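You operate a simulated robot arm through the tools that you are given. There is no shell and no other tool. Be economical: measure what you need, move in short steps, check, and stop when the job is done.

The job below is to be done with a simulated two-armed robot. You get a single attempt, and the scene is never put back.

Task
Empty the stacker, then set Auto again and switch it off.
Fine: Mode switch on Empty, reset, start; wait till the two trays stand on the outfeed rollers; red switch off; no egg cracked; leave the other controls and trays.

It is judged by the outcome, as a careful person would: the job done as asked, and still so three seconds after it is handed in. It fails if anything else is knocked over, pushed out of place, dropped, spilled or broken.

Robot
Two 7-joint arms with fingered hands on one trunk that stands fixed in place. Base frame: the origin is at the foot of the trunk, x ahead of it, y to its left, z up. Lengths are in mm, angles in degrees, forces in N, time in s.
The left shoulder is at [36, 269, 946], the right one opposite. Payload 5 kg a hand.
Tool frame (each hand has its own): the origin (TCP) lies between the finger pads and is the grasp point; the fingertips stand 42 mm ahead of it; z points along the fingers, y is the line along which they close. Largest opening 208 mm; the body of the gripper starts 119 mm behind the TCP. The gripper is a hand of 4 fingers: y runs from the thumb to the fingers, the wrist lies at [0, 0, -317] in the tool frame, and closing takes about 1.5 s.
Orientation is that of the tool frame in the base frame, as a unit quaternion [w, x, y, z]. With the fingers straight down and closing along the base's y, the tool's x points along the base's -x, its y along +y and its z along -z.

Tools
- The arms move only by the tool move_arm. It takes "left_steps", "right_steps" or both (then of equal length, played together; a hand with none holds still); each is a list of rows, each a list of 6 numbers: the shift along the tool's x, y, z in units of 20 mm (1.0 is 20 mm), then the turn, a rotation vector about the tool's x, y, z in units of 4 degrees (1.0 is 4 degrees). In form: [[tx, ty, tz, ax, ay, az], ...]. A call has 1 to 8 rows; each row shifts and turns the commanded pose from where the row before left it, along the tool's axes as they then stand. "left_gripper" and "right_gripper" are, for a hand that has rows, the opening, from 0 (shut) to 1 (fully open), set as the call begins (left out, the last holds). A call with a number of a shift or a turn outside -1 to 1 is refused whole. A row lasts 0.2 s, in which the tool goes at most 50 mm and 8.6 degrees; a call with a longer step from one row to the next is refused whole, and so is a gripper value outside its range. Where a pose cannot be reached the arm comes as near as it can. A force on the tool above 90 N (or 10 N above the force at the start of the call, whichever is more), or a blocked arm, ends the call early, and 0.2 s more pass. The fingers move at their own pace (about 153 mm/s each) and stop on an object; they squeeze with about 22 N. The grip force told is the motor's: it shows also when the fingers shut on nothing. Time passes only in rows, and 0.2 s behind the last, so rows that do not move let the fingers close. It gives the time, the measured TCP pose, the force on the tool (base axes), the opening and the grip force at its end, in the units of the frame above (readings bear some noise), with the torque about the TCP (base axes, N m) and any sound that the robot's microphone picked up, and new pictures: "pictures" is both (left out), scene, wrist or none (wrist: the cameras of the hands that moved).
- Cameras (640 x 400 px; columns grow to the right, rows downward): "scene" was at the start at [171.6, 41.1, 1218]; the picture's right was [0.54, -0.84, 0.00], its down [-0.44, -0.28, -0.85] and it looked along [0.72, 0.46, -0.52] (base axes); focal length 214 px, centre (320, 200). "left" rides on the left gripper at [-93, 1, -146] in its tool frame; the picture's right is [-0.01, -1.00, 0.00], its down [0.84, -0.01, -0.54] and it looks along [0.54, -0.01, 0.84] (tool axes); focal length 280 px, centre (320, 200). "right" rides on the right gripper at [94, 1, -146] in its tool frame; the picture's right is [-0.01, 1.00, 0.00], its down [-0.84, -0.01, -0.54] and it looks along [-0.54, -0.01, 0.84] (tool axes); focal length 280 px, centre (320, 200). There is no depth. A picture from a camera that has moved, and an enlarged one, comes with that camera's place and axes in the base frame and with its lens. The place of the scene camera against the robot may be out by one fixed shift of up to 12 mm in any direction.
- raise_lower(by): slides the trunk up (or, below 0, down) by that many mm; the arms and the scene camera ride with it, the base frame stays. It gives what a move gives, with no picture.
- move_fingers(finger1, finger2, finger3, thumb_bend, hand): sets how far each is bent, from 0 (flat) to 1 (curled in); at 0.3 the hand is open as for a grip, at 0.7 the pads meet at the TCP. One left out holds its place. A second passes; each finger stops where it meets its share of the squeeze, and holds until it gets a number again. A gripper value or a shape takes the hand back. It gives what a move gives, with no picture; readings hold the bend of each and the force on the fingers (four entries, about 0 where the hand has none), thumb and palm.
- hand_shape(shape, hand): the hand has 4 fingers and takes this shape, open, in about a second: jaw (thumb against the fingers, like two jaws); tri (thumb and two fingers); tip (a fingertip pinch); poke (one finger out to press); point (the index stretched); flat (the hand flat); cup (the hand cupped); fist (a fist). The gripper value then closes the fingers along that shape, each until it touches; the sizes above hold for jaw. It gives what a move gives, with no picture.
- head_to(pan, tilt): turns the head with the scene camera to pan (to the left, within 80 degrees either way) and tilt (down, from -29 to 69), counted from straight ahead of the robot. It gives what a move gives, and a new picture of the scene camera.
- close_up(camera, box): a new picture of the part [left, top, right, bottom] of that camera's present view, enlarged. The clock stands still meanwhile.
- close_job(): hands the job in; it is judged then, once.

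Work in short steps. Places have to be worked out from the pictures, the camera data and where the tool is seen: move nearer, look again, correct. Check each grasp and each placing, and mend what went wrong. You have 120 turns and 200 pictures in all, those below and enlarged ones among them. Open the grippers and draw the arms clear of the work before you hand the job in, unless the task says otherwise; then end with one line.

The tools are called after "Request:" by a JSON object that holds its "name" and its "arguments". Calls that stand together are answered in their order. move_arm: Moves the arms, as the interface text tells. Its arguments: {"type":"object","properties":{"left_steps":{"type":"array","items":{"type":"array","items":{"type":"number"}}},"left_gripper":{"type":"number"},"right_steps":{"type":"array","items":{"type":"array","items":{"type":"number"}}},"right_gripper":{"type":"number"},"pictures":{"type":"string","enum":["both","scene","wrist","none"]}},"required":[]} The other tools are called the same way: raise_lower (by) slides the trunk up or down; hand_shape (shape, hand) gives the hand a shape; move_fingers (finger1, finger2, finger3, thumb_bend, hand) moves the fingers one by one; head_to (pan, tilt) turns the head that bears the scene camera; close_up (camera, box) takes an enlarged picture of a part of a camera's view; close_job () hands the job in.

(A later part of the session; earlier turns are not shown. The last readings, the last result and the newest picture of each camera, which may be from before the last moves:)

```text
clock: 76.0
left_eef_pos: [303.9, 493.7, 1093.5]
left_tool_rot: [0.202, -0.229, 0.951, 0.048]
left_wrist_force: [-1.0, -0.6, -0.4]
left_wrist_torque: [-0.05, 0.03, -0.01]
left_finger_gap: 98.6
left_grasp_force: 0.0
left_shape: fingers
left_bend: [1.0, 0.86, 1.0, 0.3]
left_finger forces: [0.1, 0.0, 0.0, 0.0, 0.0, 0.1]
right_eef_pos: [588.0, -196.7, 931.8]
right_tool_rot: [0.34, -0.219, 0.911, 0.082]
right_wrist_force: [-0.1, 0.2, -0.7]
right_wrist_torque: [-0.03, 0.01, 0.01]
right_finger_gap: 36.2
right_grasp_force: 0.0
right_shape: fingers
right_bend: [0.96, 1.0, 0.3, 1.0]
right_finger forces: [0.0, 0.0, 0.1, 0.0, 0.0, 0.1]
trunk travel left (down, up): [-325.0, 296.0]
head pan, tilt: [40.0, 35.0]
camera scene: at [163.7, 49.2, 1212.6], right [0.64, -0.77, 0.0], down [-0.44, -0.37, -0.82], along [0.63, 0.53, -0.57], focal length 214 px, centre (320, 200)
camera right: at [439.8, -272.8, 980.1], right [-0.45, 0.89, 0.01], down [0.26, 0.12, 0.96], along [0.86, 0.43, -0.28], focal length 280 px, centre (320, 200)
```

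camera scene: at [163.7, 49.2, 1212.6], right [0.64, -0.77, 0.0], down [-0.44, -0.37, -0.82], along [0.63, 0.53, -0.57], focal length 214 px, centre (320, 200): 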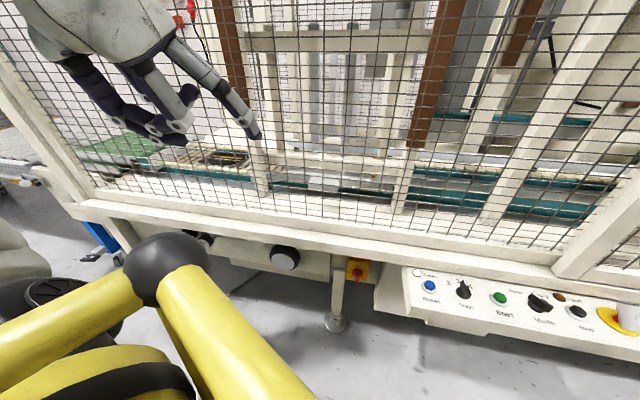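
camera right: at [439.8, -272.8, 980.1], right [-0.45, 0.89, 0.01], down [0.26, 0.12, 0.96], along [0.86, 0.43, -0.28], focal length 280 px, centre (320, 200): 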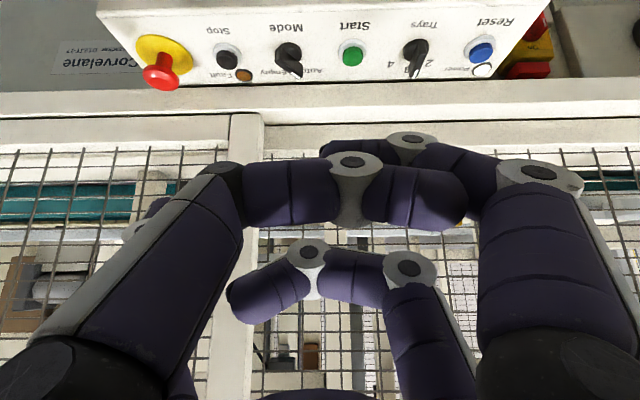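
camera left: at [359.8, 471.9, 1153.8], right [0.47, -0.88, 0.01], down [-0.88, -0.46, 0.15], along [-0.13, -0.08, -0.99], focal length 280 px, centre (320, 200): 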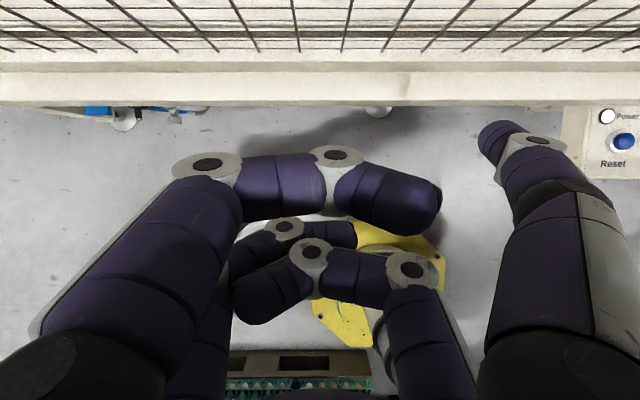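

Finger3 is hidden behind the curled thumb, so I also extend the thumb (it stays well short of the switch) and then travel left above the panel; the left hand shifts further left to give room.

Request:
{"name": "move_fingers", "arguments": {"hand": "right", "thumb_bend": 0.3}}

Request:
{"name": "move_arm", "arguments": {"left_steps": [[0, 1, 0, 0, 0, 0], [0, 1, 0, 0, 0, 0], [0, 1, 0, 0, 0, 0], [0, 1, 0, 0, 0, 0], [0, 1, 0, 0, 0, 0], [0, 0, 0, 0, 0, 0], [0, 0, 0, 0, 0, 0], [0, 0, 0, 0, 0, 0]], "right_steps": [[-0.5, 1, 0.45, 0, 0, 0], [-0.5, 1, 0.45, 0, 0, 0], [-0.5, 1, 0.45, 0, 0, 0], [-0.5, 1, 0.45, 0, 0, 0], [-0.5, 1, 0.45, 0, 0, 0], [-0.5, 1, 0.45, 0, 0, 0], [-0.5, 1, 0.45, 0, 0, 0], [0, 1, 0, 0, 0, 0]], "pictures": "both"}}

```text
clock: 77.0
left_eef_pos: [305.2, 493.8, 1093.7]
left_tool_rot: [0.202, -0.229, 0.951, 0.047]
left_wrist_force: [-0.5, 0.2, -0.3]
left_wrist_torque: [0.04, 0.02, -0.01]
left_finger_gap: 98.8
left_grasp_force: 0.0
left_shape: fingers
left_bend: [1.0, 0.86, 1.0, 0.3]
left_finger forces: [0.0, 0.0, 0.1, 0.0, 0.0, 0.0]
right_eef_pos: [588.9, -197.7, 932.0]
right_tool_rot: [0.34, -0.22, 0.911, 0.082]
right_wrist_force: [0.3, -0.7, -0.3]
right_wrist_torque: [0.02, -0.02, 0.01]
right_finger_gap: 15.9
right_grasp_force: 0.2
right_shape: fingers
right_bend: [0.82, 1.0, 0.3, 0.98]
right_finger forces: [0.0, 0.1, 0.1, 0.0, 0.0, 0.0]
trunk travel left (down, up): [-325.0, 296.0]
head pan, tilt: [40.0, 35.0]
```

```text
clock: 78.8
left_eef_pos: [258.7, 586.4, 1089.8]
left_tool_rot: [0.202, -0.228, 0.951, 0.047]
left_wrist_force: [-0.2, 0.9, -1.0]
left_wrist_torque: [0.01, -0.01, -0.01]
left_finger_gap: 98.6
left_grasp_force: 0.1
left_shape: fingers
left_bend: [1.0, 0.86, 1.0, 0.3]
left_finger forces: [0.0, 0.0, 0.1, 0.0, 0.0, 0.0]
right_eef_pos: [600.2, -10.5, 931.3]
right_tool_rot: [0.341, -0.22, 0.91, 0.082]
right_wrist_force: [1.0, 0.3, -1.0]
right_wrist_torque: [0.0, 0.0, -0.02]
right_finger_gap: 7.7
right_grasp_force: 0.0
right_shape: fingers
right_bend: [0.71, 1.0, 0.3, 0.94]
right_finger forces: [0.0, 0.1, 0.1, 0.1, 0.1, 0.1]
trunk travel left (down, up): [-325.0, 296.0]
head pan, tilt: [40.0, 35.0]
camera scene: at [163.5, 49.2, 1212.6], right [0.64, -0.77, 0.0], down [-0.44, -0.37, -0.82], along [0.63, 0.53, -0.57], focal length 214 px, centre (320, 200)
camera right: at [451.7, -86.7, 979.7], right [-0.45, 0.89, 0.01], down [0.26, 0.12, 0.96], along [0.86, 0.43, -0.28], focal length 280 px, centre (320, 200)
camera left: at [281.2, 598.8, 1264.3], right [0.47, -0.89, 0.01], down [-0.88, -0.46, 0.15], along [-0.13, -0.08, -0.99], focal length 280 px, centre (320, 200)
```

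scene: 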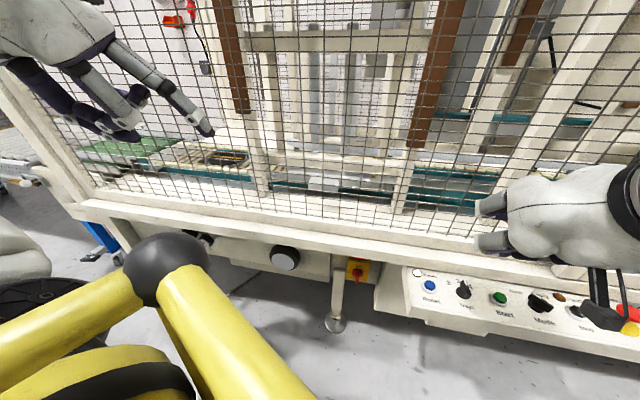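
right: 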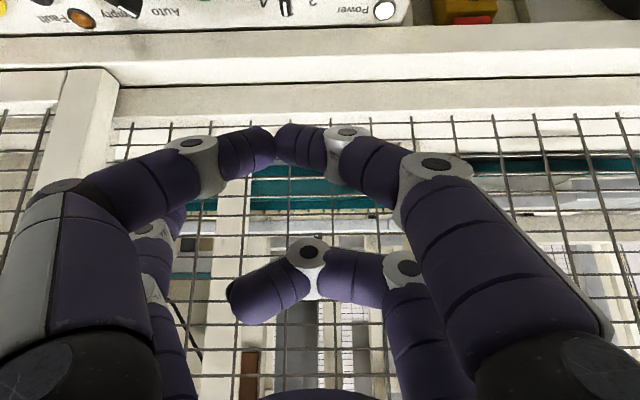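
left: 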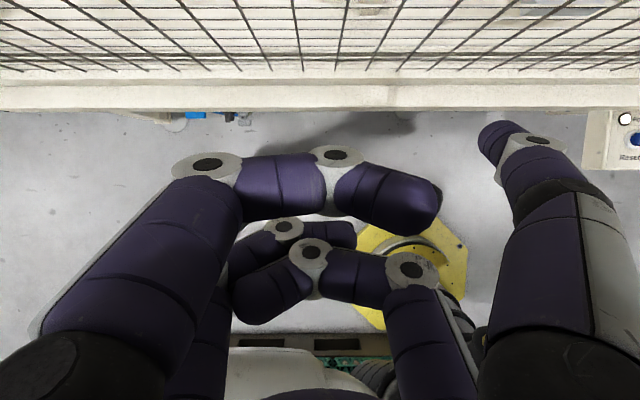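

Thumb and finger1 are hooked together; I open finger1, free the thumb, then curl finger1 again, and continue left.

Request:
{"name": "move_fingers", "arguments": {"hand": "right", "finger1": 0.3, "thumb_bend": 0.3}}

Request:
{"name": "move_fingers", "arguments": {"hand": "right", "finger1": 1.0}}

Request:
{"name": "move_arm", "arguments": {"right_steps": [[0, 1, 0, 0, 0, 0], [0, 1, 0, 0, 0, 0], [0, 1, 0, 0, 0, 0], [0, 1, 0, 0, 0, 0], [0, 1, 0, 0, 0, 0], [0, 1, 0, 0, 0, 0], [0, 1, 0, 0, 0, 0], [0, 1, 0, 0, 0, 0]], "pictures": "both"}}

```text
clock: 79.8
left_eef_pos: [259.3, 586.0, 1091.8]
left_tool_rot: [0.203, -0.228, 0.951, 0.047]
left_wrist_force: [-0.9, 0.0, -0.1]
left_wrist_torque: [-0.01, 0.03, 0.0]
left_finger_gap: 98.9
left_grasp_force: 0.1
left_shape: fingers
left_bend: [1.0, 0.86, 1.0, 0.3]
left_finger forces: [0.1, 0.0, 0.1, 0.0, 0.0, 0.0]
right_eef_pos: [601.0, -10.9, 930.5]
right_tool_rot: [0.341, -0.22, 0.91, 0.082]
right_wrist_force: [-0.5, 0.1, 0.9]
right_wrist_torque: [0.0, 0.01, 0.0]
right_finger_gap: 218.1
right_grasp_force: 0.2
right_shape: fingers
right_bend: [0.3, 1.0, 0.3, 0.3]
right_finger forces: [0.0, 0.0, 0.0, 0.1, 0.1, 0.1]
trunk travel left (down, up): [-325.0, 296.0]
head pan, tilt: [40.0, 35.0]
```

```text
clock: 80.8
left_eef_pos: [258.5, 586.3, 1090.3]
left_tool_rot: [0.203, -0.228, 0.951, 0.047]
left_wrist_force: [-0.7, -0.3, -0.5]
left_wrist_torque: [0.01, -0.02, 0.02]
left_finger_gap: 98.7
left_grasp_force: 0.1
left_shape: fingers
left_bend: [1.0, 0.86, 1.0, 0.3]
left_finger forces: [0.0, 0.1, 0.1, 0.0, 0.0, 0.0]
right_eef_pos: [598.9, -10.6, 929.9]
right_tool_rot: [0.341, -0.22, 0.91, 0.082]
right_wrist_force: [-0.1, 0.4, 0.1]
right_wrist_torque: [-0.02, 0.01, 0.05]
right_finger_gap: 98.5
right_grasp_force: 0.1
right_shape: fingers
right_bend: [1.0, 1.0, 0.3, 0.3]
right_finger forces: [0.0, 0.1, 0.1, 0.0, 0.0, 0.0]
trunk travel left (down, up): [-325.0, 296.0]
head pan, tilt: [40.0, 35.0]
```

```text
clock: 82.7
left_eef_pos: [256.6, 584.8, 1089.7]
left_tool_rot: [0.202, -0.229, 0.951, 0.048]
left_wrist_force: [-0.2, 0.1, 0.4]
left_wrist_torque: [-0.01, -0.01, 0.0]
left_finger_gap: 98.6
left_grasp_force: 0.0
left_shape: fingers
left_bend: [1.0, 0.86, 1.0, 0.3]
left_finger forces: [0.1, 0.0, 0.0, 0.1, 0.0, 0.0]
right_eef_pos: [526.7, 130.1, 930.1]
right_tool_rot: [0.34, -0.22, 0.911, 0.082]
right_wrist_force: [-0.8, -0.9, 0.0]
right_wrist_torque: [-0.03, -0.02, 0.02]
right_finger_gap: 98.5
right_grasp_force: 0.1
right_shape: fingers
right_bend: [1.0, 1.0, 0.3, 0.3]
right_finger forces: [0.0, 0.0, 0.0, 0.0, 0.0, 0.0]
trunk travel left (down, up): [-325.0, 296.0]
head pan, tilt: [40.0, 35.0]
camera scene: at [163.6, 49.0, 1212.6], right [0.64, -0.77, 0.0], down [-0.44, -0.37, -0.82], along [0.63, 0.53, -0.57], focal length 214 px, centre (320, 200)
camera right: at [377.9, 54.3, 979.5], right [-0.45, 0.89, 0.01], down [0.26, 0.12, 0.96], along [0.86, 0.43, -0.28], focal length 280 px, centre (320, 200)
```

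scene: 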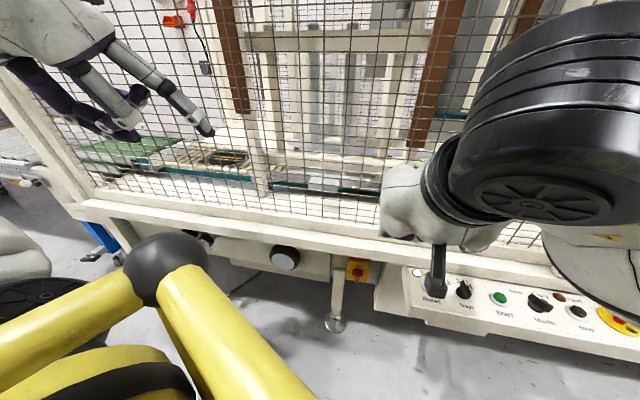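
right: 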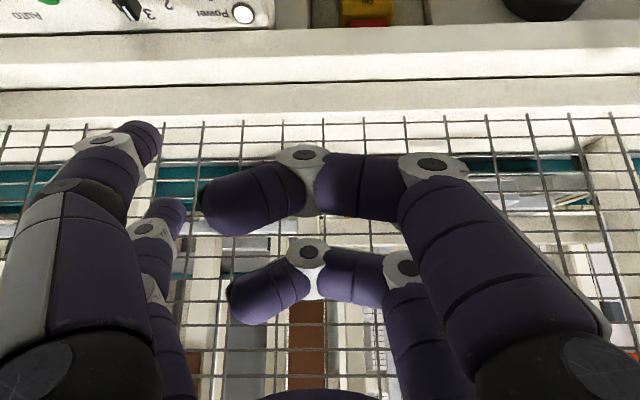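

Finger3's tip is visible at the left. I continue left and start lowering in front of the switch area.

Request:
{"name": "move_arm", "arguments": {"right_steps": [[0, 1, 0, 0, 0, 0], [0, 1, 0, 0, 0, 0], [0, 1, 0, 0, 0, 0], [0, 1, 0, 0, 0, 0], [0.3, 1, 0.35, 0, 0, 0], [0.656, 1, 0.755, 0, 0, 0], [0.656, 1, 0.755, 0, 0, 0], [0.656, 0.8, 0.755, 0, 0, 0]], "pictures": "both"}}

```text
clock: 84.5
left_eef_pos: [258.4, 586.4, 1091.2]
left_tool_rot: [0.203, -0.228, 0.951, 0.048]
left_wrist_force: [0.1, 0.8, 0.0]
left_wrist_torque: [0.0, -0.02, 0.03]
left_finger_gap: 98.8
left_grasp_force: 0.1
left_shape: fingers
left_bend: [1.0, 0.87, 1.0, 0.3]
left_finger forces: [0.0, 0.0, 0.0, 0.0, 0.0, 0.0]
right_eef_pos: [455.3, 269.7, 857.2]
right_tool_rot: [0.34, -0.222, 0.91, 0.084]
right_wrist_force: [-0.9, 0.7, 0.7]
right_wrist_torque: [-0.02, 0.01, -0.02]
right_finger_gap: 98.7
right_grasp_force: 0.1
right_shape: fingers
right_bend: [1.0, 1.0, 0.3, 0.3]
right_finger forces: [0.0, 0.1, 0.0, 0.1, 0.1, 0.0]
trunk travel left (down, up): [-325.0, 296.0]
head pan, tilt: [40.0, 35.0]
camera scene: at [163.6, 49.0, 1212.5], right [0.64, -0.77, 0.0], down [-0.44, -0.37, -0.82], along [0.63, 0.53, -0.57], focal length 214 px, centre (320, 200)
camera right: at [307.3, 192.2, 906.2], right [-0.45, 0.89, 0.01], down [0.26, 0.12, 0.96], along [0.85, 0.44, -0.28], focal length 280 px, centre (320, 200)
```

scene: 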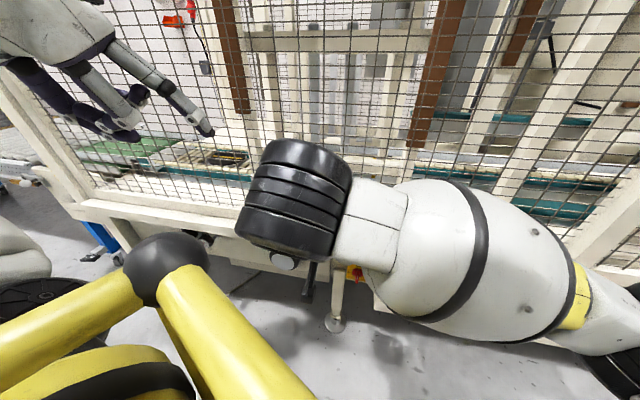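
right: 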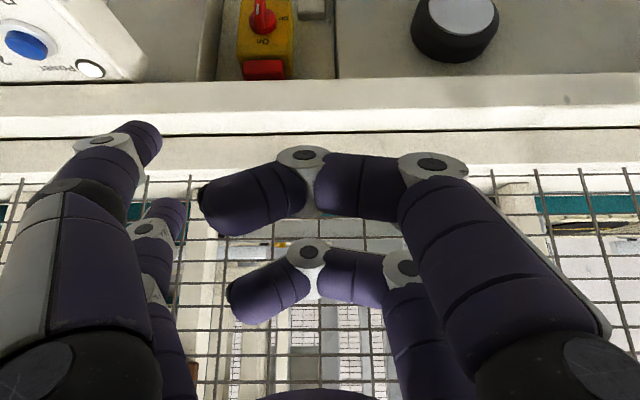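

The switch is visible straight ahead-below. I lower 160 mm vertically at this distance (w≈528, clear of the ledge at ≈630).

Request:
{"name": "move_arm", "arguments": {"right_steps": [[0.656, 0, 0.755, 0, 0, 0], [0.656, 0, 0.755, 0, 0, 0], [0.656, 0, 0.755, 0, 0, 0], [0.656, 0, 0.755, 0, 0, 0], [0.656, 0, 0.755, 0, 0, 0], [0.656, 0, 0.755, 0, 0, 0], [0.656, 0, 0.755, 0, 0, 0], [0.656, 0, 0.755, 0, 0, 0]], "pictures": "wrist"}}

```text
clock: 86.2
left_eef_pos: [257.9, 585.9, 1091.5]
left_tool_rot: [0.202, -0.229, 0.951, 0.048]
left_wrist_force: [-0.6, -0.2, -0.2]
left_wrist_torque: [-0.02, 0.04, 0.02]
left_finger_gap: 98.9
left_grasp_force: 0.1
left_shape: fingers
left_bend: [1.0, 0.87, 1.0, 0.3]
left_finger forces: [0.0, 0.0, 0.0, 0.1, 0.0, 0.0]
right_eef_pos: [454.1, 269.0, 700.9]
right_tool_rot: [0.341, -0.219, 0.91, 0.082]
right_wrist_force: [0.6, 0.5, 0.7]
right_wrist_torque: [0.0, 0.03, 0.03]
right_finger_gap: 98.5
right_grasp_force: 0.0
right_shape: fingers
right_bend: [1.0, 1.0, 0.3, 0.3]
right_finger forces: [0.0, 0.2, 0.0, 0.0, 0.0, 0.1]
trunk travel left (down, up): [-325.0, 296.0]
head pan, tilt: [40.0, 35.0]
camera right: at [305.6, 192.7, 749.4], right [-0.45, 0.89, 0.01], down [0.26, 0.12, 0.96], along [0.86, 0.43, -0.28], focal length 280 px, centre (320, 200)
```

right: 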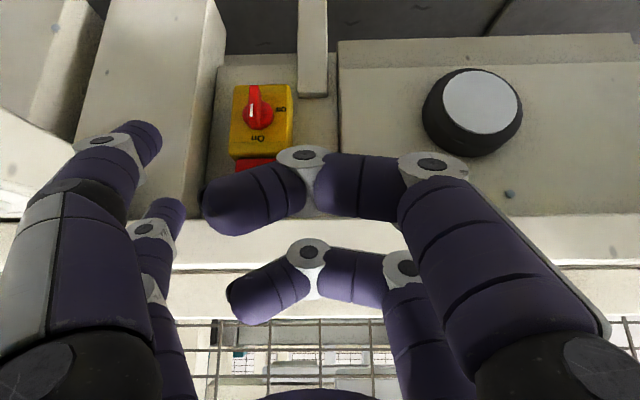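

Very clear view of the switch now. I enlarge to read handle, recess and surroundings.

Request:
{"name": "close_up", "arguments": {"camera": "right", "box": [60, 20, 380, 220]}}

```text
2.00 times, centred on (220, 120) of right
camera zoom: at [305.6, 192.7, 749.4], right [-0.45, 0.89, 0.01], down [0.26, 0.12, 0.96], along [0.86, 0.43, -0.28], focal length 561 px, centre (520, 360)
```

zoom: 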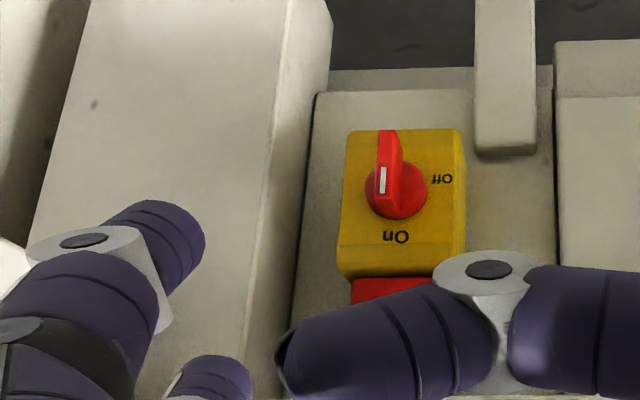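

Switch: axis ≈(w 689, r 50, z 533), handle sticks out ~35 mm, 44 mm long; the box to its right leaves ~60 mm room. I lower 120 mm more and shift 20 mm left, still well in front.

Request:
{"name": "move_arm", "arguments": {"right_steps": [[0.656, 0.167, 0.755, 0, 0, 0], [0.656, 0.167, 0.755, 0, 0, 0], [0.656, 0.167, 0.755, 0, 0, 0], [0.656, 0.167, 0.755, 0, 0, 0], [0.656, 0.167, 0.755, 0, 0, 0], [0.656, 0.167, 0.755, 0, 0, 0]], "pictures": "both"}}

```text
clock: 87.7
left_eef_pos: [257.8, 585.4, 1090.6]
left_tool_rot: [0.203, -0.229, 0.951, 0.048]
left_wrist_force: [-0.3, 0.0, -0.6]
left_wrist_torque: [0.02, 0.01, -0.03]
left_finger_gap: 98.7
left_grasp_force: 0.1
left_shape: fingers
left_bend: [1.0, 0.87, 1.0, 0.3]
left_finger forces: [0.0, 0.1, 0.0, 0.0, 0.0, 0.1]
right_eef_pos: [446.1, 285.9, 581.4]
right_tool_rot: [0.341, -0.22, 0.91, 0.083]
right_wrist_force: [0.8, -0.1, 0.2]
right_wrist_torque: [0.0, 0.06, 0.01]
right_finger_gap: 98.7
right_grasp_force: 0.0
right_shape: fingers
right_bend: [1.0, 1.0, 0.3, 0.3]
right_finger forces: [0.0, 0.0, 0.0, 0.1, 0.1, 0.0]
trunk travel left (down, up): [-325.0, 296.0]
head pan, tilt: [40.0, 35.0]
camera scene: at [163.7, 49.0, 1212.6], right [0.64, -0.77, 0.0], down [-0.44, -0.37, -0.82], along [0.63, 0.53, -0.57], focal length 214 px, centre (320, 200)
camera right: at [297.6, 210.0, 630.7], right [-0.45, 0.89, 0.01], down [0.26, 0.12, 0.96], along [0.86, 0.43, -0.28], focal length 280 px, centre (320, 200)
```

scene: 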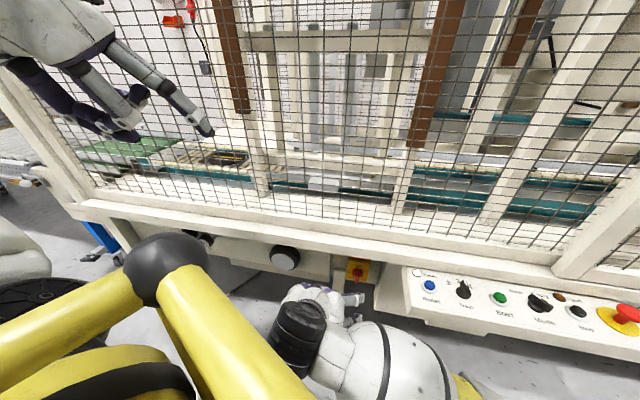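
right: 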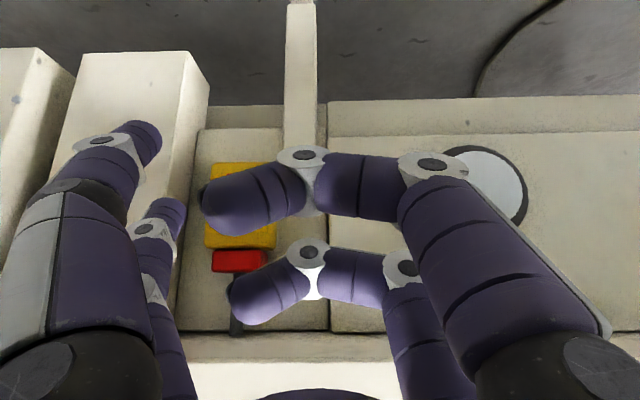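

The curled finger hides the switch from the wrist camera now, but the scene view is free. I enlarge it there.

Request:
{"name": "close_up", "arguments": {"camera": "scene", "box": [310, 240, 406, 300]}}

Request:
{"name": "close_up", "arguments": {"camera": "scene", "box": [260, 230, 420, 330]}}

```text
6.67 times, centred on (358, 270) of scene
camera zoom: at [163.7, 49.0, 1212.6], right [0.64, -0.77, 0.0], down [-0.44, -0.37, -0.82], along [0.63, 0.53, -0.57], focal length 1430 px, centre (67, -267)
```

zoom: 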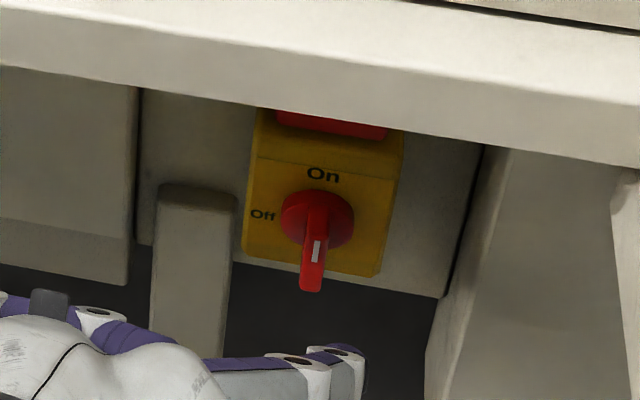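

```text
4.00 times, centred on (340, 280) of scene
camera zoom: at [163.7, 49.0, 1212.6], right [0.64, -0.77, 0.0], down [-0.44, -0.37, -0.82], along [0.63, 0.53, -0.57], focal length 858 px, centre (240, -120)
```

zoom: 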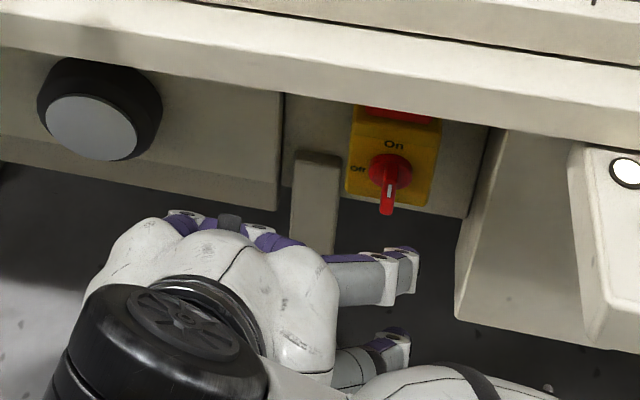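

The predicted fingertip position matches the picture, so the model is good: tip at (w 582, r 75, z 565). I move forward 45 mm and down 24 mm, staying right of the handle.

Request:
{"name": "move_arm", "arguments": {"right_steps": [[-0.305, 0, 0.79, 0, 0, 0], [-0.305, 0, 0.79, 0, 0, 0], [-0.305, 0, 0.79, 0, 0, 0]], "pictures": "none"}}

Request:
{"name": "close_up", "arguments": {"camera": "scene", "box": [310, 240, 406, 300]}}

Request:
{"name": "close_up", "arguments": {"camera": "right", "box": [60, 60, 380, 260]}}

```text
clock: 88.5
left_eef_pos: [257.9, 585.4, 1089.8]
left_tool_rot: [0.202, -0.228, 0.951, 0.048]
left_wrist_force: [0.5, 0.4, -0.2]
left_wrist_torque: [0.02, -0.04, 0.05]
left_finger_gap: 98.7
left_grasp_force: 0.0
left_shape: fingers
left_bend: [1.0, 0.87, 1.0, 0.3]
left_finger forces: [0.0, 0.1, 0.0, 0.0, 0.0, 0.0]
right_eef_pos: [487.1, 305.1, 557.2]
right_tool_rot: [0.34, -0.221, 0.91, 0.082]
right_wrist_force: [0.3, 0.1, 0.3]
right_wrist_torque: [-0.02, -0.01, -0.03]
right_finger_gap: 98.7
right_grasp_force: 0.1
right_shape: fingers
right_bend: [1.0, 1.0, 0.3, 0.3]
right_finger forces: [0.0, 0.0, 0.0, 0.1, 0.0, 0.0]
trunk travel left (down, up): [-325.0, 296.0]
head pan, tilt: [40.0, 35.0]
```

```text
6.67 times, centred on (358, 270) of scene
camera zoom: at [163.5, 49.0, 1212.6], right [0.64, -0.77, 0.0], down [-0.44, -0.37, -0.82], along [0.63, 0.53, -0.57], focal length 1430 px, centre (67, -267)
```

zoom: 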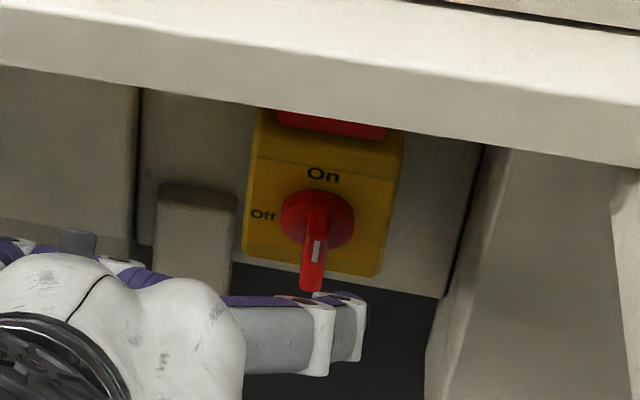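

```text
2.00 times, centred on (220, 160) of right
camera zoom: at [337.9, 229.3, 606.3], right [-0.45, 0.89, 0.01], down [0.26, 0.12, 0.96], along [0.86, 0.43, -0.28], focal length 561 px, centre (520, 280)
```

zoom: 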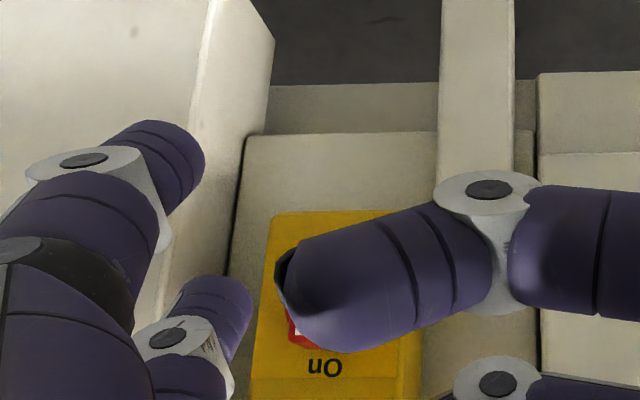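

The tip (w≈627, r≈75, z≈541) is right of the handle and level with its upper half. Forward 38 mm to come alongside it.

Request:
{"name": "move_arm", "arguments": {"right_steps": [[-0.72, 0, 0.62, 0, 0, 0], [-0.72, 0, 0.62, 0, 0, 0]], "pictures": "none"}}

Request:
{"name": "close_up", "arguments": {"camera": "scene", "box": [310, 240, 406, 300]}}

Request:
{"name": "close_up", "arguments": {"camera": "right", "box": [60, 60, 380, 260]}}

```text
clock: 89.0
left_eef_pos: [258.5, 584.7, 1091.1]
left_tool_rot: [0.202, -0.229, 0.951, 0.048]
left_wrist_force: [0.5, 0.4, 0.6]
left_wrist_torque: [0.05, -0.01, 0.02]
left_finger_gap: 98.7
left_grasp_force: 0.0
left_shape: fingers
left_bend: [1.0, 0.87, 1.0, 0.3]
left_finger forces: [0.1, 0.0, 0.0, 0.0, 0.1, 0.0]
right_eef_pos: [520.2, 322.3, 558.2]
right_tool_rot: [0.341, -0.22, 0.91, 0.082]
right_wrist_force: [0.1, -1.4, -0.7]
right_wrist_torque: [0.01, 0.05, -0.16]
right_finger_gap: 98.7
right_grasp_force: 0.3
right_shape: fingers
right_bend: [1.0, 1.0, 0.29, 0.3]
right_finger forces: [0.0, 0.0, 1.3, 0.1, 0.0, 0.1]
trunk travel left (down, up): [-325.0, 296.0]
head pan, tilt: [40.0, 35.0]
```

```text
6.67 times, centred on (358, 270) of scene
camera zoom: at [163.5, 48.8, 1212.6], right [0.64, -0.77, 0.0], down [-0.44, -0.37, -0.82], along [0.63, 0.53, -0.57], focal length 1430 px, centre (67, -267)
```

zoom: 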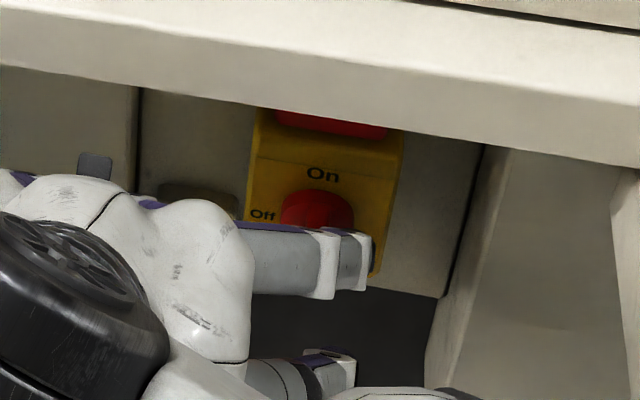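

```text
2.00 times, centred on (220, 160) of right
camera zoom: at [371.1, 247.4, 607.3], right [-0.45, 0.89, 0.01], down [0.26, 0.12, 0.96], along [0.86, 0.43, -0.28], focal length 561 px, centre (520, 280)
```

zoom: 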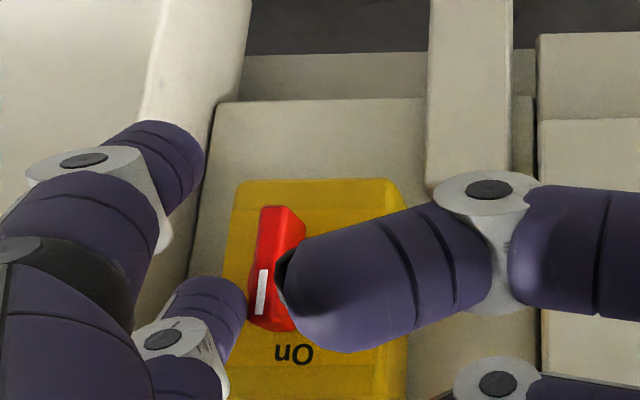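

Finger3 touches the right side of the handle's upper end (1.3 N). Now push left along the arc.

Request:
{"name": "move_arm", "arguments": {"right_steps": [[-0.083, 0.35, -0.095, 0, 0, 0], [-0.083, 0.35, -0.095, 0, 0, 0], [0, 0.35, 0, 0, 0, 0]], "pictures": "none"}}

Request:
{"name": "close_up", "arguments": {"camera": "right", "box": [60, 60, 380, 260]}}

```text
clock: 89.8
left_eef_pos: [259.9, 585.7, 1091.5]
left_tool_rot: [0.202, -0.228, 0.951, 0.047]
left_wrist_force: [-0.6, -0.1, 0.5]
left_wrist_torque: [0.03, 0.0, -0.01]
left_finger_gap: 98.9
left_grasp_force: 0.0
left_shape: fingers
left_bend: [1.0, 0.87, 1.0, 0.3]
left_finger forces: [0.0, 0.0, 0.1, 0.1, 0.0, 0.0]
right_eef_pos: [510.2, 342.0, 561.8]
right_tool_rot: [0.341, -0.219, 0.911, 0.082]
right_wrist_force: [0.2, -7.8, -0.8]
right_wrist_torque: [0.1, 0.09, -0.66]
right_finger_gap: 98.6
right_grasp_force: 3.1
right_shape: fingers
right_bend: [1.0, 1.0, 0.24, 0.3]
right_finger forces: [0.1, 0.0, 5.9, 0.0, 0.0, 0.0]
trunk travel left (down, up): [-325.0, 296.0]
head pan, tilt: [40.0, 35.0]
```

```text
2.00 times, centred on (220, 160) of right
camera zoom: at [360.4, 266.7, 611.0], right [-0.45, 0.9, 0.01], down [0.26, 0.12, 0.96], along [0.86, 0.43, -0.28], focal length 561 px, centre (520, 280)
```

zoom: 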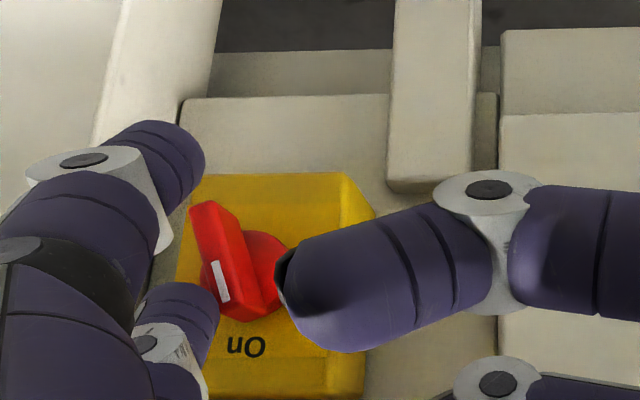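

The handle is rotating (≈20°). Continue left.

Request:
{"name": "move_arm", "arguments": {"right_steps": [[0, 0.35, 0, 0, 0, 0], [0, 0.35, 0, 0, 0, 0], [0.05, 0.35, 0.06, 0, 0, 0]], "pictures": "none"}}

Request:
{"name": "close_up", "arguments": {"camera": "right", "box": [60, 60, 380, 260]}}

```text
clock: 90.7
left_eef_pos: [259.2, 584.9, 1091.2]
left_tool_rot: [0.202, -0.229, 0.951, 0.048]
left_wrist_force: [0.0, -0.8, 0.2]
left_wrist_torque: [0.0, 0.01, 0.01]
left_finger_gap: 98.6
left_grasp_force: 0.1
left_shape: fingers
left_bend: [1.0, 0.87, 1.0, 0.3]
left_finger forces: [0.0, 0.1, 0.0, 0.0, 0.0, 0.0]
right_eef_pos: [500.1, 361.2, 560.9]
right_tool_rot: [0.341, -0.219, 0.91, 0.082]
right_wrist_force: [-2.8, -6.4, 3.6]
right_wrist_torque: [-0.32, -0.3, -0.82]
right_finger_gap: 98.5
right_grasp_force: 3.4
right_shape: fingers
right_bend: [1.0, 1.0, 0.22, 0.3]
right_finger forces: [0.0, 0.0, 6.4, 0.0, 0.0, 0.1]
trunk travel left (down, up): [-325.0, 296.0]
head pan, tilt: [40.0, 35.0]
```

```text
2.00 times, centred on (220, 160) of right
camera zoom: at [351.8, 285.8, 609.8], right [-0.45, 0.89, 0.01], down [0.26, 0.12, 0.96], along [0.86, 0.43, -0.28], focal length 561 px, centre (520, 280)
```

zoom: 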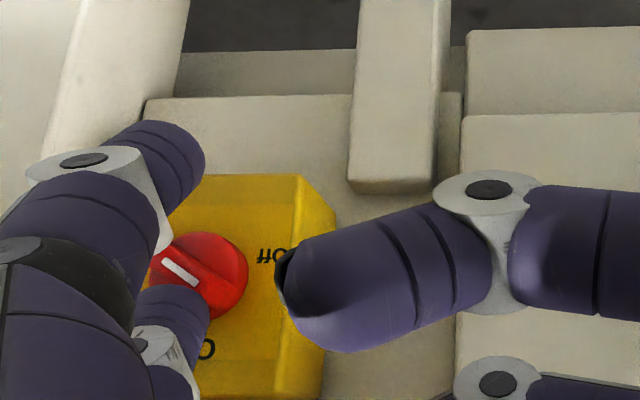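

Roughly 55° now. Next push combines left and down to finish the quarter turn.

Request:
{"name": "move_arm", "arguments": {"right_steps": [[0.13, 0.3, 0.15, 0, 0, 0], [0.2, 0.15, 0.226, 0, 0, 0], [0.2, 0.1, 0.226, 0, 0, 0]], "pictures": "none"}}

Request:
{"name": "close_up", "arguments": {"camera": "right", "box": [60, 60, 380, 260]}}

Request:
{"name": "close_up", "arguments": {"camera": "scene", "box": [310, 240, 406, 300]}}

```text
clock: 91.5
left_eef_pos: [256.4, 586.4, 1091.7]
left_tool_rot: [0.203, -0.228, 0.951, 0.048]
left_wrist_force: [0.0, 0.2, 0.3]
left_wrist_torque: [0.03, 0.05, 0.01]
left_finger_gap: 98.7
left_grasp_force: 0.1
left_shape: fingers
left_bend: [1.0, 0.87, 1.0, 0.3]
left_finger forces: [0.0, 0.1, 0.0, 0.1, 0.1, 0.0]
right_eef_pos: [493.8, 371.1, 546.1]
right_tool_rot: [0.342, -0.22, 0.91, 0.083]
right_wrist_force: [-4.6, -3.7, 17.1]
right_wrist_torque: [-1.78, -1.74, -0.84]
right_finger_gap: 98.7
right_grasp_force: 8.5
right_shape: fingers
right_bend: [1.0, 1.0, 0.21, 0.3]
right_finger forces: [0.0, 0.1, 17.6, 0.1, 0.0, 0.0]
trunk travel left (down, up): [-325.0, 296.0]
head pan, tilt: [40.0, 35.0]
```

```text
2.00 times, centred on (220, 160) of right
camera zoom: at [346.6, 295.3, 595.2], right [-0.45, 0.89, 0.01], down [0.25, 0.12, 0.96], along [0.86, 0.43, -0.28], focal length 561 px, centre (520, 280)
```

zoom: 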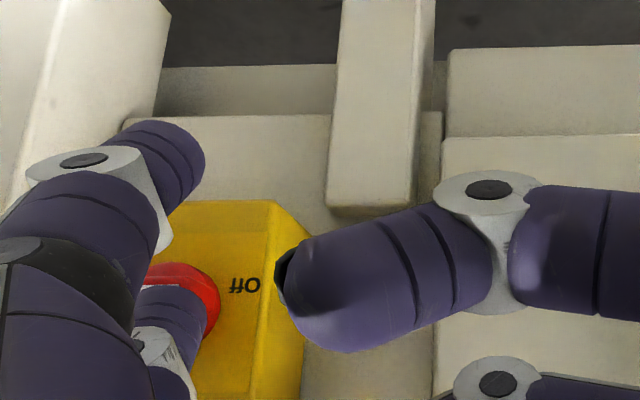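

```text
6.67 times, centred on (358, 270) of scene
camera zoom: at [162.8, 48.7, 1213.0], right [0.64, -0.77, 0.0], down [-0.44, -0.37, -0.82], along [0.63, 0.53, -0.57], focal length 1430 px, centre (67, -267)
```

zoom: 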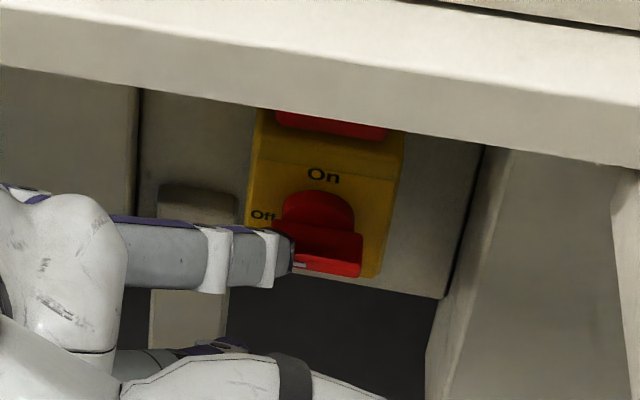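

The handle lies horizontally with its white mark at Off, hard against the stop (17.6 N). I relieve upward slightly, withdraw straight back, and check.

Request:
{"name": "move_arm", "arguments": {"right_steps": [[-0.2, 0, -0.226, 0, 0, 0], [0.755, 0, -0.656, 0, 0, 0], [0.755, 0, -0.656, 0, 0, 0], [0.755, 0, -0.656, 0, 0, 0], [0.755, 0, -0.656, 0, 0, 0], [0.755, 0, -0.656, 0, 0, 0]], "pictures": "none"}}

Request:
{"name": "close_up", "arguments": {"camera": "scene", "box": [310, 240, 406, 300]}}

Request:
{"name": "close_up", "arguments": {"camera": "scene", "box": [400, 250, 640, 350]}}

```text
clock: 92.8
left_eef_pos: [258.8, 585.4, 1090.4]
left_tool_rot: [0.202, -0.229, 0.951, 0.048]
left_wrist_force: [0.5, 0.7, -1.2]
left_wrist_torque: [0.0, 0.01, -0.04]
left_finger_gap: 98.7
left_grasp_force: 0.1
left_shape: fingers
left_bend: [1.0, 0.87, 1.0, 0.3]
left_finger forces: [0.0, 0.0, 0.1, 0.1, 0.0, 0.0]
right_eef_pos: [408.8, 324.3, 552.6]
right_tool_rot: [0.34, -0.22, 0.91, 0.081]
right_wrist_force: [-0.7, -0.2, 0.5]
right_wrist_torque: [-0.01, 0.04, 0.0]
right_finger_gap: 98.5
right_grasp_force: 0.1
right_shape: fingers
right_bend: [1.0, 1.0, 0.3, 0.3]
right_finger forces: [0.1, 0.0, 0.1, 0.0, 0.1, 0.0]
trunk travel left (down, up): [-325.0, 296.0]
head pan, tilt: [40.0, 35.0]
```

```text
6.67 times, centred on (358, 270) of scene
camera zoom: at [163.7, 49.1, 1212.6], right [0.64, -0.77, 0.0], down [-0.44, -0.37, -0.82], along [0.63, 0.53, -0.57], focal length 1430 px, centre (67, -267)
```

zoom: 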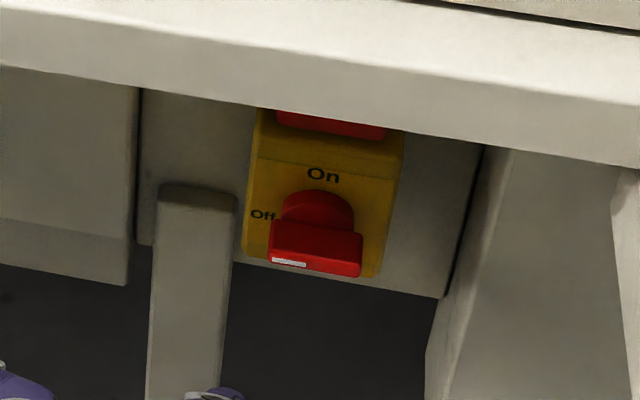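

```text
2.67 times, centred on (520, 300) of scene
camera zoom: at [163.7, 49.1, 1212.6], right [0.64, -0.77, 0.0], down [-0.44, -0.37, -0.82], along [0.63, 0.53, -0.57], focal length 572 px, centre (-213, -67)
```

zoom: 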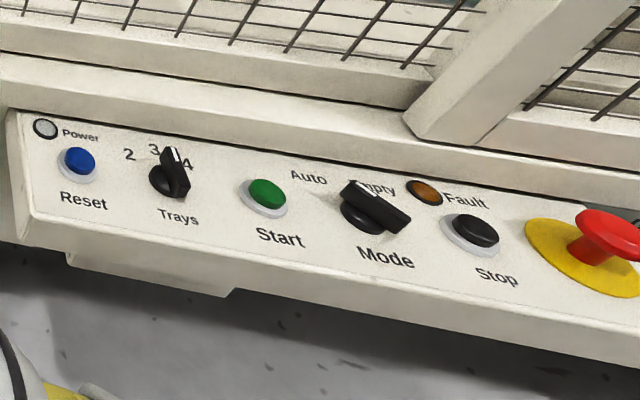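

Switch at Off, power lamp out, Mode at Auto, Trays untouched. I raise the right hand clear the way it came, and open the left hand.

Request:
{"name": "move_arm", "arguments": {"right_steps": [[-0.656, 0, -0.755, 0, 0, 0], [-0.656, 0, -0.755, 0, 0, 0], [-0.656, 0, -0.755, 0, 0, 0], [-0.656, 0, -0.755, 0, 0, 0], [-0.656, 0, -0.755, 0, 0, 0], [-0.656, 0, -0.755, 0, 0, 0], [-0.656, 0, -0.755, 0, 0, 0], [-0.656, 0, -0.755, 0, 0, 0]], "pictures": "none"}}

Request:
{"name": "move_arm", "arguments": {"right_steps": [[-0.656, 0, -0.755, 0, 0, 0], [-0.656, 0, -0.755, 0, 0, 0], [-0.656, 0, -0.755, 0, 0, 0], [-0.656, 0, -0.755, 0, 0, 0], [-0.656, 0, -0.755, 0, 0, 0], [-0.656, -0.5, -0.755, 0, 0, 0], [-0.656, -0.8, -0.755, 0, 0, 0], [-0.656, -1, -0.755, 0, 0, 0]], "pictures": "scene"}}

```text
clock: 94.7
left_eef_pos: [260.0, 585.1, 1089.6]
left_tool_rot: [0.203, -0.227, 0.951, 0.048]
left_wrist_force: [0.1, 0.4, 0.4]
left_wrist_torque: [0.02, -0.01, 0.01]
left_finger_gap: 98.8
left_grasp_force: 0.1
left_shape: fingers
left_bend: [1.0, 0.87, 1.0, 0.3]
left_finger forces: [0.0, 0.0, 0.0, 0.0, 0.0, 0.1]
right_eef_pos: [410.7, 319.1, 696.4]
right_tool_rot: [0.331, -0.216, 0.915, 0.077]
right_wrist_force: [0.8, -0.7, 0.8]
right_wrist_torque: [-0.05, 0.01, -0.04]
right_finger_gap: 98.7
right_grasp_force: 0.1
right_shape: fingers
right_bend: [1.0, 1.0, 0.3, 0.3]
right_finger forces: [0.0, 0.0, 0.0, 0.0, 0.0, 0.0]
trunk travel left (down, up): [-325.0, 296.0]
head pan, tilt: [40.0, 35.0]
```

```text
clock: 95.5
left_eef_pos: [258.3, 585.2, 1090.9]
left_tool_rot: [0.203, -0.228, 0.951, 0.047]
left_wrist_force: [0.9, -0.5, -0.2]
left_wrist_torque: [0.04, 0.1, 0.05]
left_finger_gap: 98.8
left_grasp_force: 0.1
left_shape: fingers
left_bend: [1.0, 0.87, 1.0, 0.3]
left_finger forces: [0.0, 0.1, 0.0, 0.0, 0.0, 0.1]
right_eef_pos: [395.8, 314.6, 694.8]
right_tool_rot: [0.263, -0.207, 0.938, 0.088]
right_wrist_force: [0.5, 0.1, 0.5]
right_wrist_torque: [0.01, 0.04, 0.02]
right_finger_gap: 99.0
right_grasp_force: 0.1
right_shape: fingers
right_bend: [1.0, 1.0, 0.3, 0.3]
right_finger forces: [0.1, 0.0, 0.1, 0.0, 0.0, 0.0]
right hand out of reach, approached as far as the arm can: row 3, 4
trunk travel left (down, up): [-325.0, 296.0]
head pan, tilt: [40.0, 35.0]
stopped in row 4 (right hand): the arm was blocked; the commanded pose is now the measured one
camera scene: at [164.0, 48.7, 1212.5], right [0.64, -0.77, 0.0], down [-0.44, -0.37, -0.82], along [0.63, 0.53, -0.57], focal length 214 px, centre (320, 200)
```

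scene: 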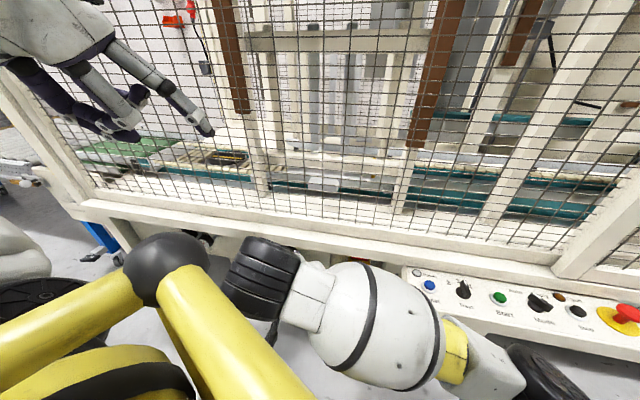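

The retreat path was blocked beside the left arm. I move a bit forward and right to the lane I came down in, then up.

Request:
{"name": "move_arm", "arguments": {"right_steps": [[-0.6, -1, 0.38, 0, 0, 0], [-0.6, -1, 0.38, 0, 0, 0], [-0.6, -1, 0.38, 0, 0, 0], [-0.53, 0, -0.846, 0, 0, 0], [-0.53, 0, -0.846, 0, 0, 0], [-0.53, 0, -0.846, 0, 0, 0], [-0.53, 0, -0.846, 0, 0, 0], [-0.53, 0, -0.846, 0, 0, 0]], "pictures": "scene"}}

```text
clock: 97.3
left_eef_pos: [259.2, 585.2, 1091.7]
left_tool_rot: [0.202, -0.228, 0.951, 0.048]
left_wrist_force: [-0.2, 1.0, 0.6]
left_wrist_torque: [0.02, -0.02, 0.0]
left_finger_gap: 99.0
left_grasp_force: 0.0
left_shape: fingers
left_bend: [1.0, 0.87, 1.0, 0.3]
left_finger forces: [0.0, 0.0, 0.1, 0.1, 0.0, 0.0]
right_eef_pos: [457.5, 278.1, 794.3]
right_tool_rot: [0.265, -0.21, 0.937, 0.09]
right_wrist_force: [0.0, 0.2, -0.8]
right_wrist_torque: [0.01, 0.0, -0.04]
right_finger_gap: 98.7
right_grasp_force: 0.0
right_shape: fingers
right_bend: [1.0, 1.0, 0.3, 0.3]
right_finger forces: [0.0, 0.0, 0.1, 0.0, 0.1, 0.0]
trunk travel left (down, up): [-325.0, 296.0]
head pan, tilt: [40.0, 35.0]
camera scene: at [163.4, 49.0, 1212.7], right [0.64, -0.77, 0.0], down [-0.44, -0.37, -0.82], along [0.63, 0.53, -0.57], focal length 214 px, centre (320, 200)
```

scene: 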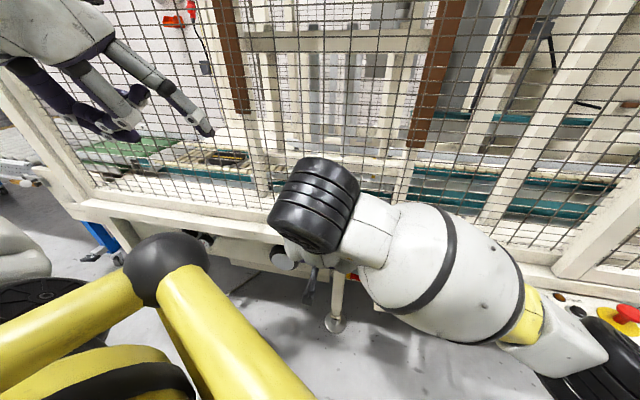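

Clear now. Continue up, then right along the earlier route.

Request:
{"name": "move_arm", "arguments": {"right_steps": [[-0.53, 0, -0.846, 0, 0, 0], [-0.53, 0, -0.846, 0, 0, 0], [-0.53, 0, -0.846, 0, 0, 0], [-0.53, 0, -0.846, 0, 0, 0], [-0.53, -0.5, -0.846, 0, 0, 0], [-0.53, -1, -0.846, 0, 0, 0], [-0.53, -1, -0.846, 0, 0, 0], [0, -1, 0, 0, 0, 0]], "pictures": "none"}}

Request:
{"name": "move_arm", "arguments": {"right_steps": [[0, -1, 0, 0, 0, 0], [0, -1, 0, 0, 0, 0], [0, -1, 0, 0, 0, 0], [0, -1, 0, 0, 0, 0], [0, -1, 0, 0, 0, 0], [0, -1, 0, 0, 0, 0], [0, -1, 0, 0, 0, 0], [0, -1, 0, 0, 0, 0]], "pictures": "none"}}

Request:
{"name": "move_arm", "arguments": {"right_steps": [[0.4, -1, 0, 0, 0, 0], [0.4, -1, -0.3, 0, 0, 0], [0.4, -1, -0.5, 0, 0, 0], [0.4, -1, -0.5, 0, 0, 0], [0.4, -1, -0.5, 0, 0, 0]], "pictures": "scene"}}

```text
clock: 99.1
left_eef_pos: [258.7, 585.9, 1091.0]
left_tool_rot: [0.202, -0.229, 0.951, 0.048]
left_wrist_force: [0.6, -0.5, -0.2]
left_wrist_torque: [0.0, 0.0, 0.0]
left_finger_gap: 99.1
left_grasp_force: 0.1
left_shape: fingers
left_bend: [1.0, 0.87, 1.0, 0.3]
left_finger forces: [0.0, 0.0, 0.0, 0.0, 0.0, 0.1]
right_eef_pos: [493.4, 206.2, 929.7]
right_tool_rot: [0.265, -0.21, 0.937, 0.09]
right_wrist_force: [-0.2, 0.0, 1.1]
right_wrist_torque: [-0.01, -0.01, 0.0]
right_finger_gap: 98.7
right_grasp_force: 0.0
right_shape: fingers
right_bend: [1.0, 1.0, 0.3, 0.3]
right_finger forces: [0.0, 0.0, 0.0, 0.1, 0.0, 0.0]
trunk travel left (down, up): [-325.0, 296.0]
head pan, tilt: [40.0, 35.0]
```

```text
clock: 100.9
left_eef_pos: [259.4, 585.0, 1091.0]
left_tool_rot: [0.203, -0.228, 0.951, 0.047]
left_wrist_force: [-0.7, 0.4, -0.8]
left_wrist_torque: [0.0, -0.01, 0.02]
left_finger_gap: 98.6
left_grasp_force: 0.0
left_shape: fingers
left_bend: [1.0, 0.87, 1.0, 0.3]
left_finger forces: [0.1, 0.0, 0.0, 0.1, 0.0, 0.0]
right_eef_pos: [562.6, 63.7, 919.8]
right_tool_rot: [0.266, -0.209, 0.937, 0.09]
right_wrist_force: [-0.3, -0.6, -0.4]
right_wrist_torque: [0.03, 0.0, 0.0]
right_finger_gap: 98.3
right_grasp_force: 0.1
right_shape: fingers
right_bend: [1.0, 1.0, 0.3, 0.3]
right_finger forces: [0.1, 0.1, 0.0, 0.0, 0.0, 0.0]
trunk travel left (down, up): [-325.0, 296.0]
head pan, tilt: [40.0, 35.0]
```

```text
clock: 102.1
left_eef_pos: [258.9, 585.5, 1090.4]
left_tool_rot: [0.202, -0.228, 0.951, 0.048]
left_wrist_force: [0.1, 1.2, 0.3]
left_wrist_torque: [0.05, 0.05, 0.0]
left_finger_gap: 98.7
left_grasp_force: 0.1
left_shape: fingers
left_bend: [1.0, 0.87, 1.0, 0.3]
left_finger forces: [0.0, 0.1, 0.0, 0.0, 0.1, 0.1]
right_eef_pos: [558.3, -50.7, 922.5]
right_tool_rot: [0.265, -0.21, 0.937, 0.091]
right_wrist_force: [0.5, -0.4, -1.3]
right_wrist_torque: [-0.03, 0.03, -0.02]
right_finger_gap: 98.6
right_grasp_force: 0.1
right_shape: fingers
right_bend: [1.0, 1.0, 0.3, 0.3]
right_finger forces: [0.0, 0.0, 0.0, 0.0, 0.0, 0.0]
trunk travel left (down, up): [-325.0, 296.0]
head pan, tilt: [40.0, 35.0]
camera scene: at [163.7, 49.0, 1212.6], right [0.64, -0.77, 0.0], down [-0.44, -0.37, -0.82], along [0.63, 0.53, -0.57], focal length 214 px, centre (320, 200)
```

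scene: 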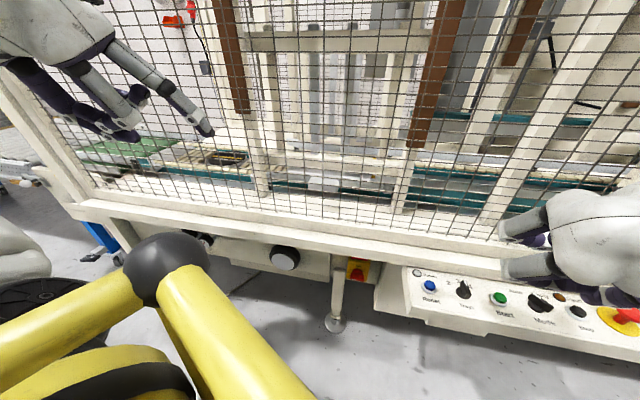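

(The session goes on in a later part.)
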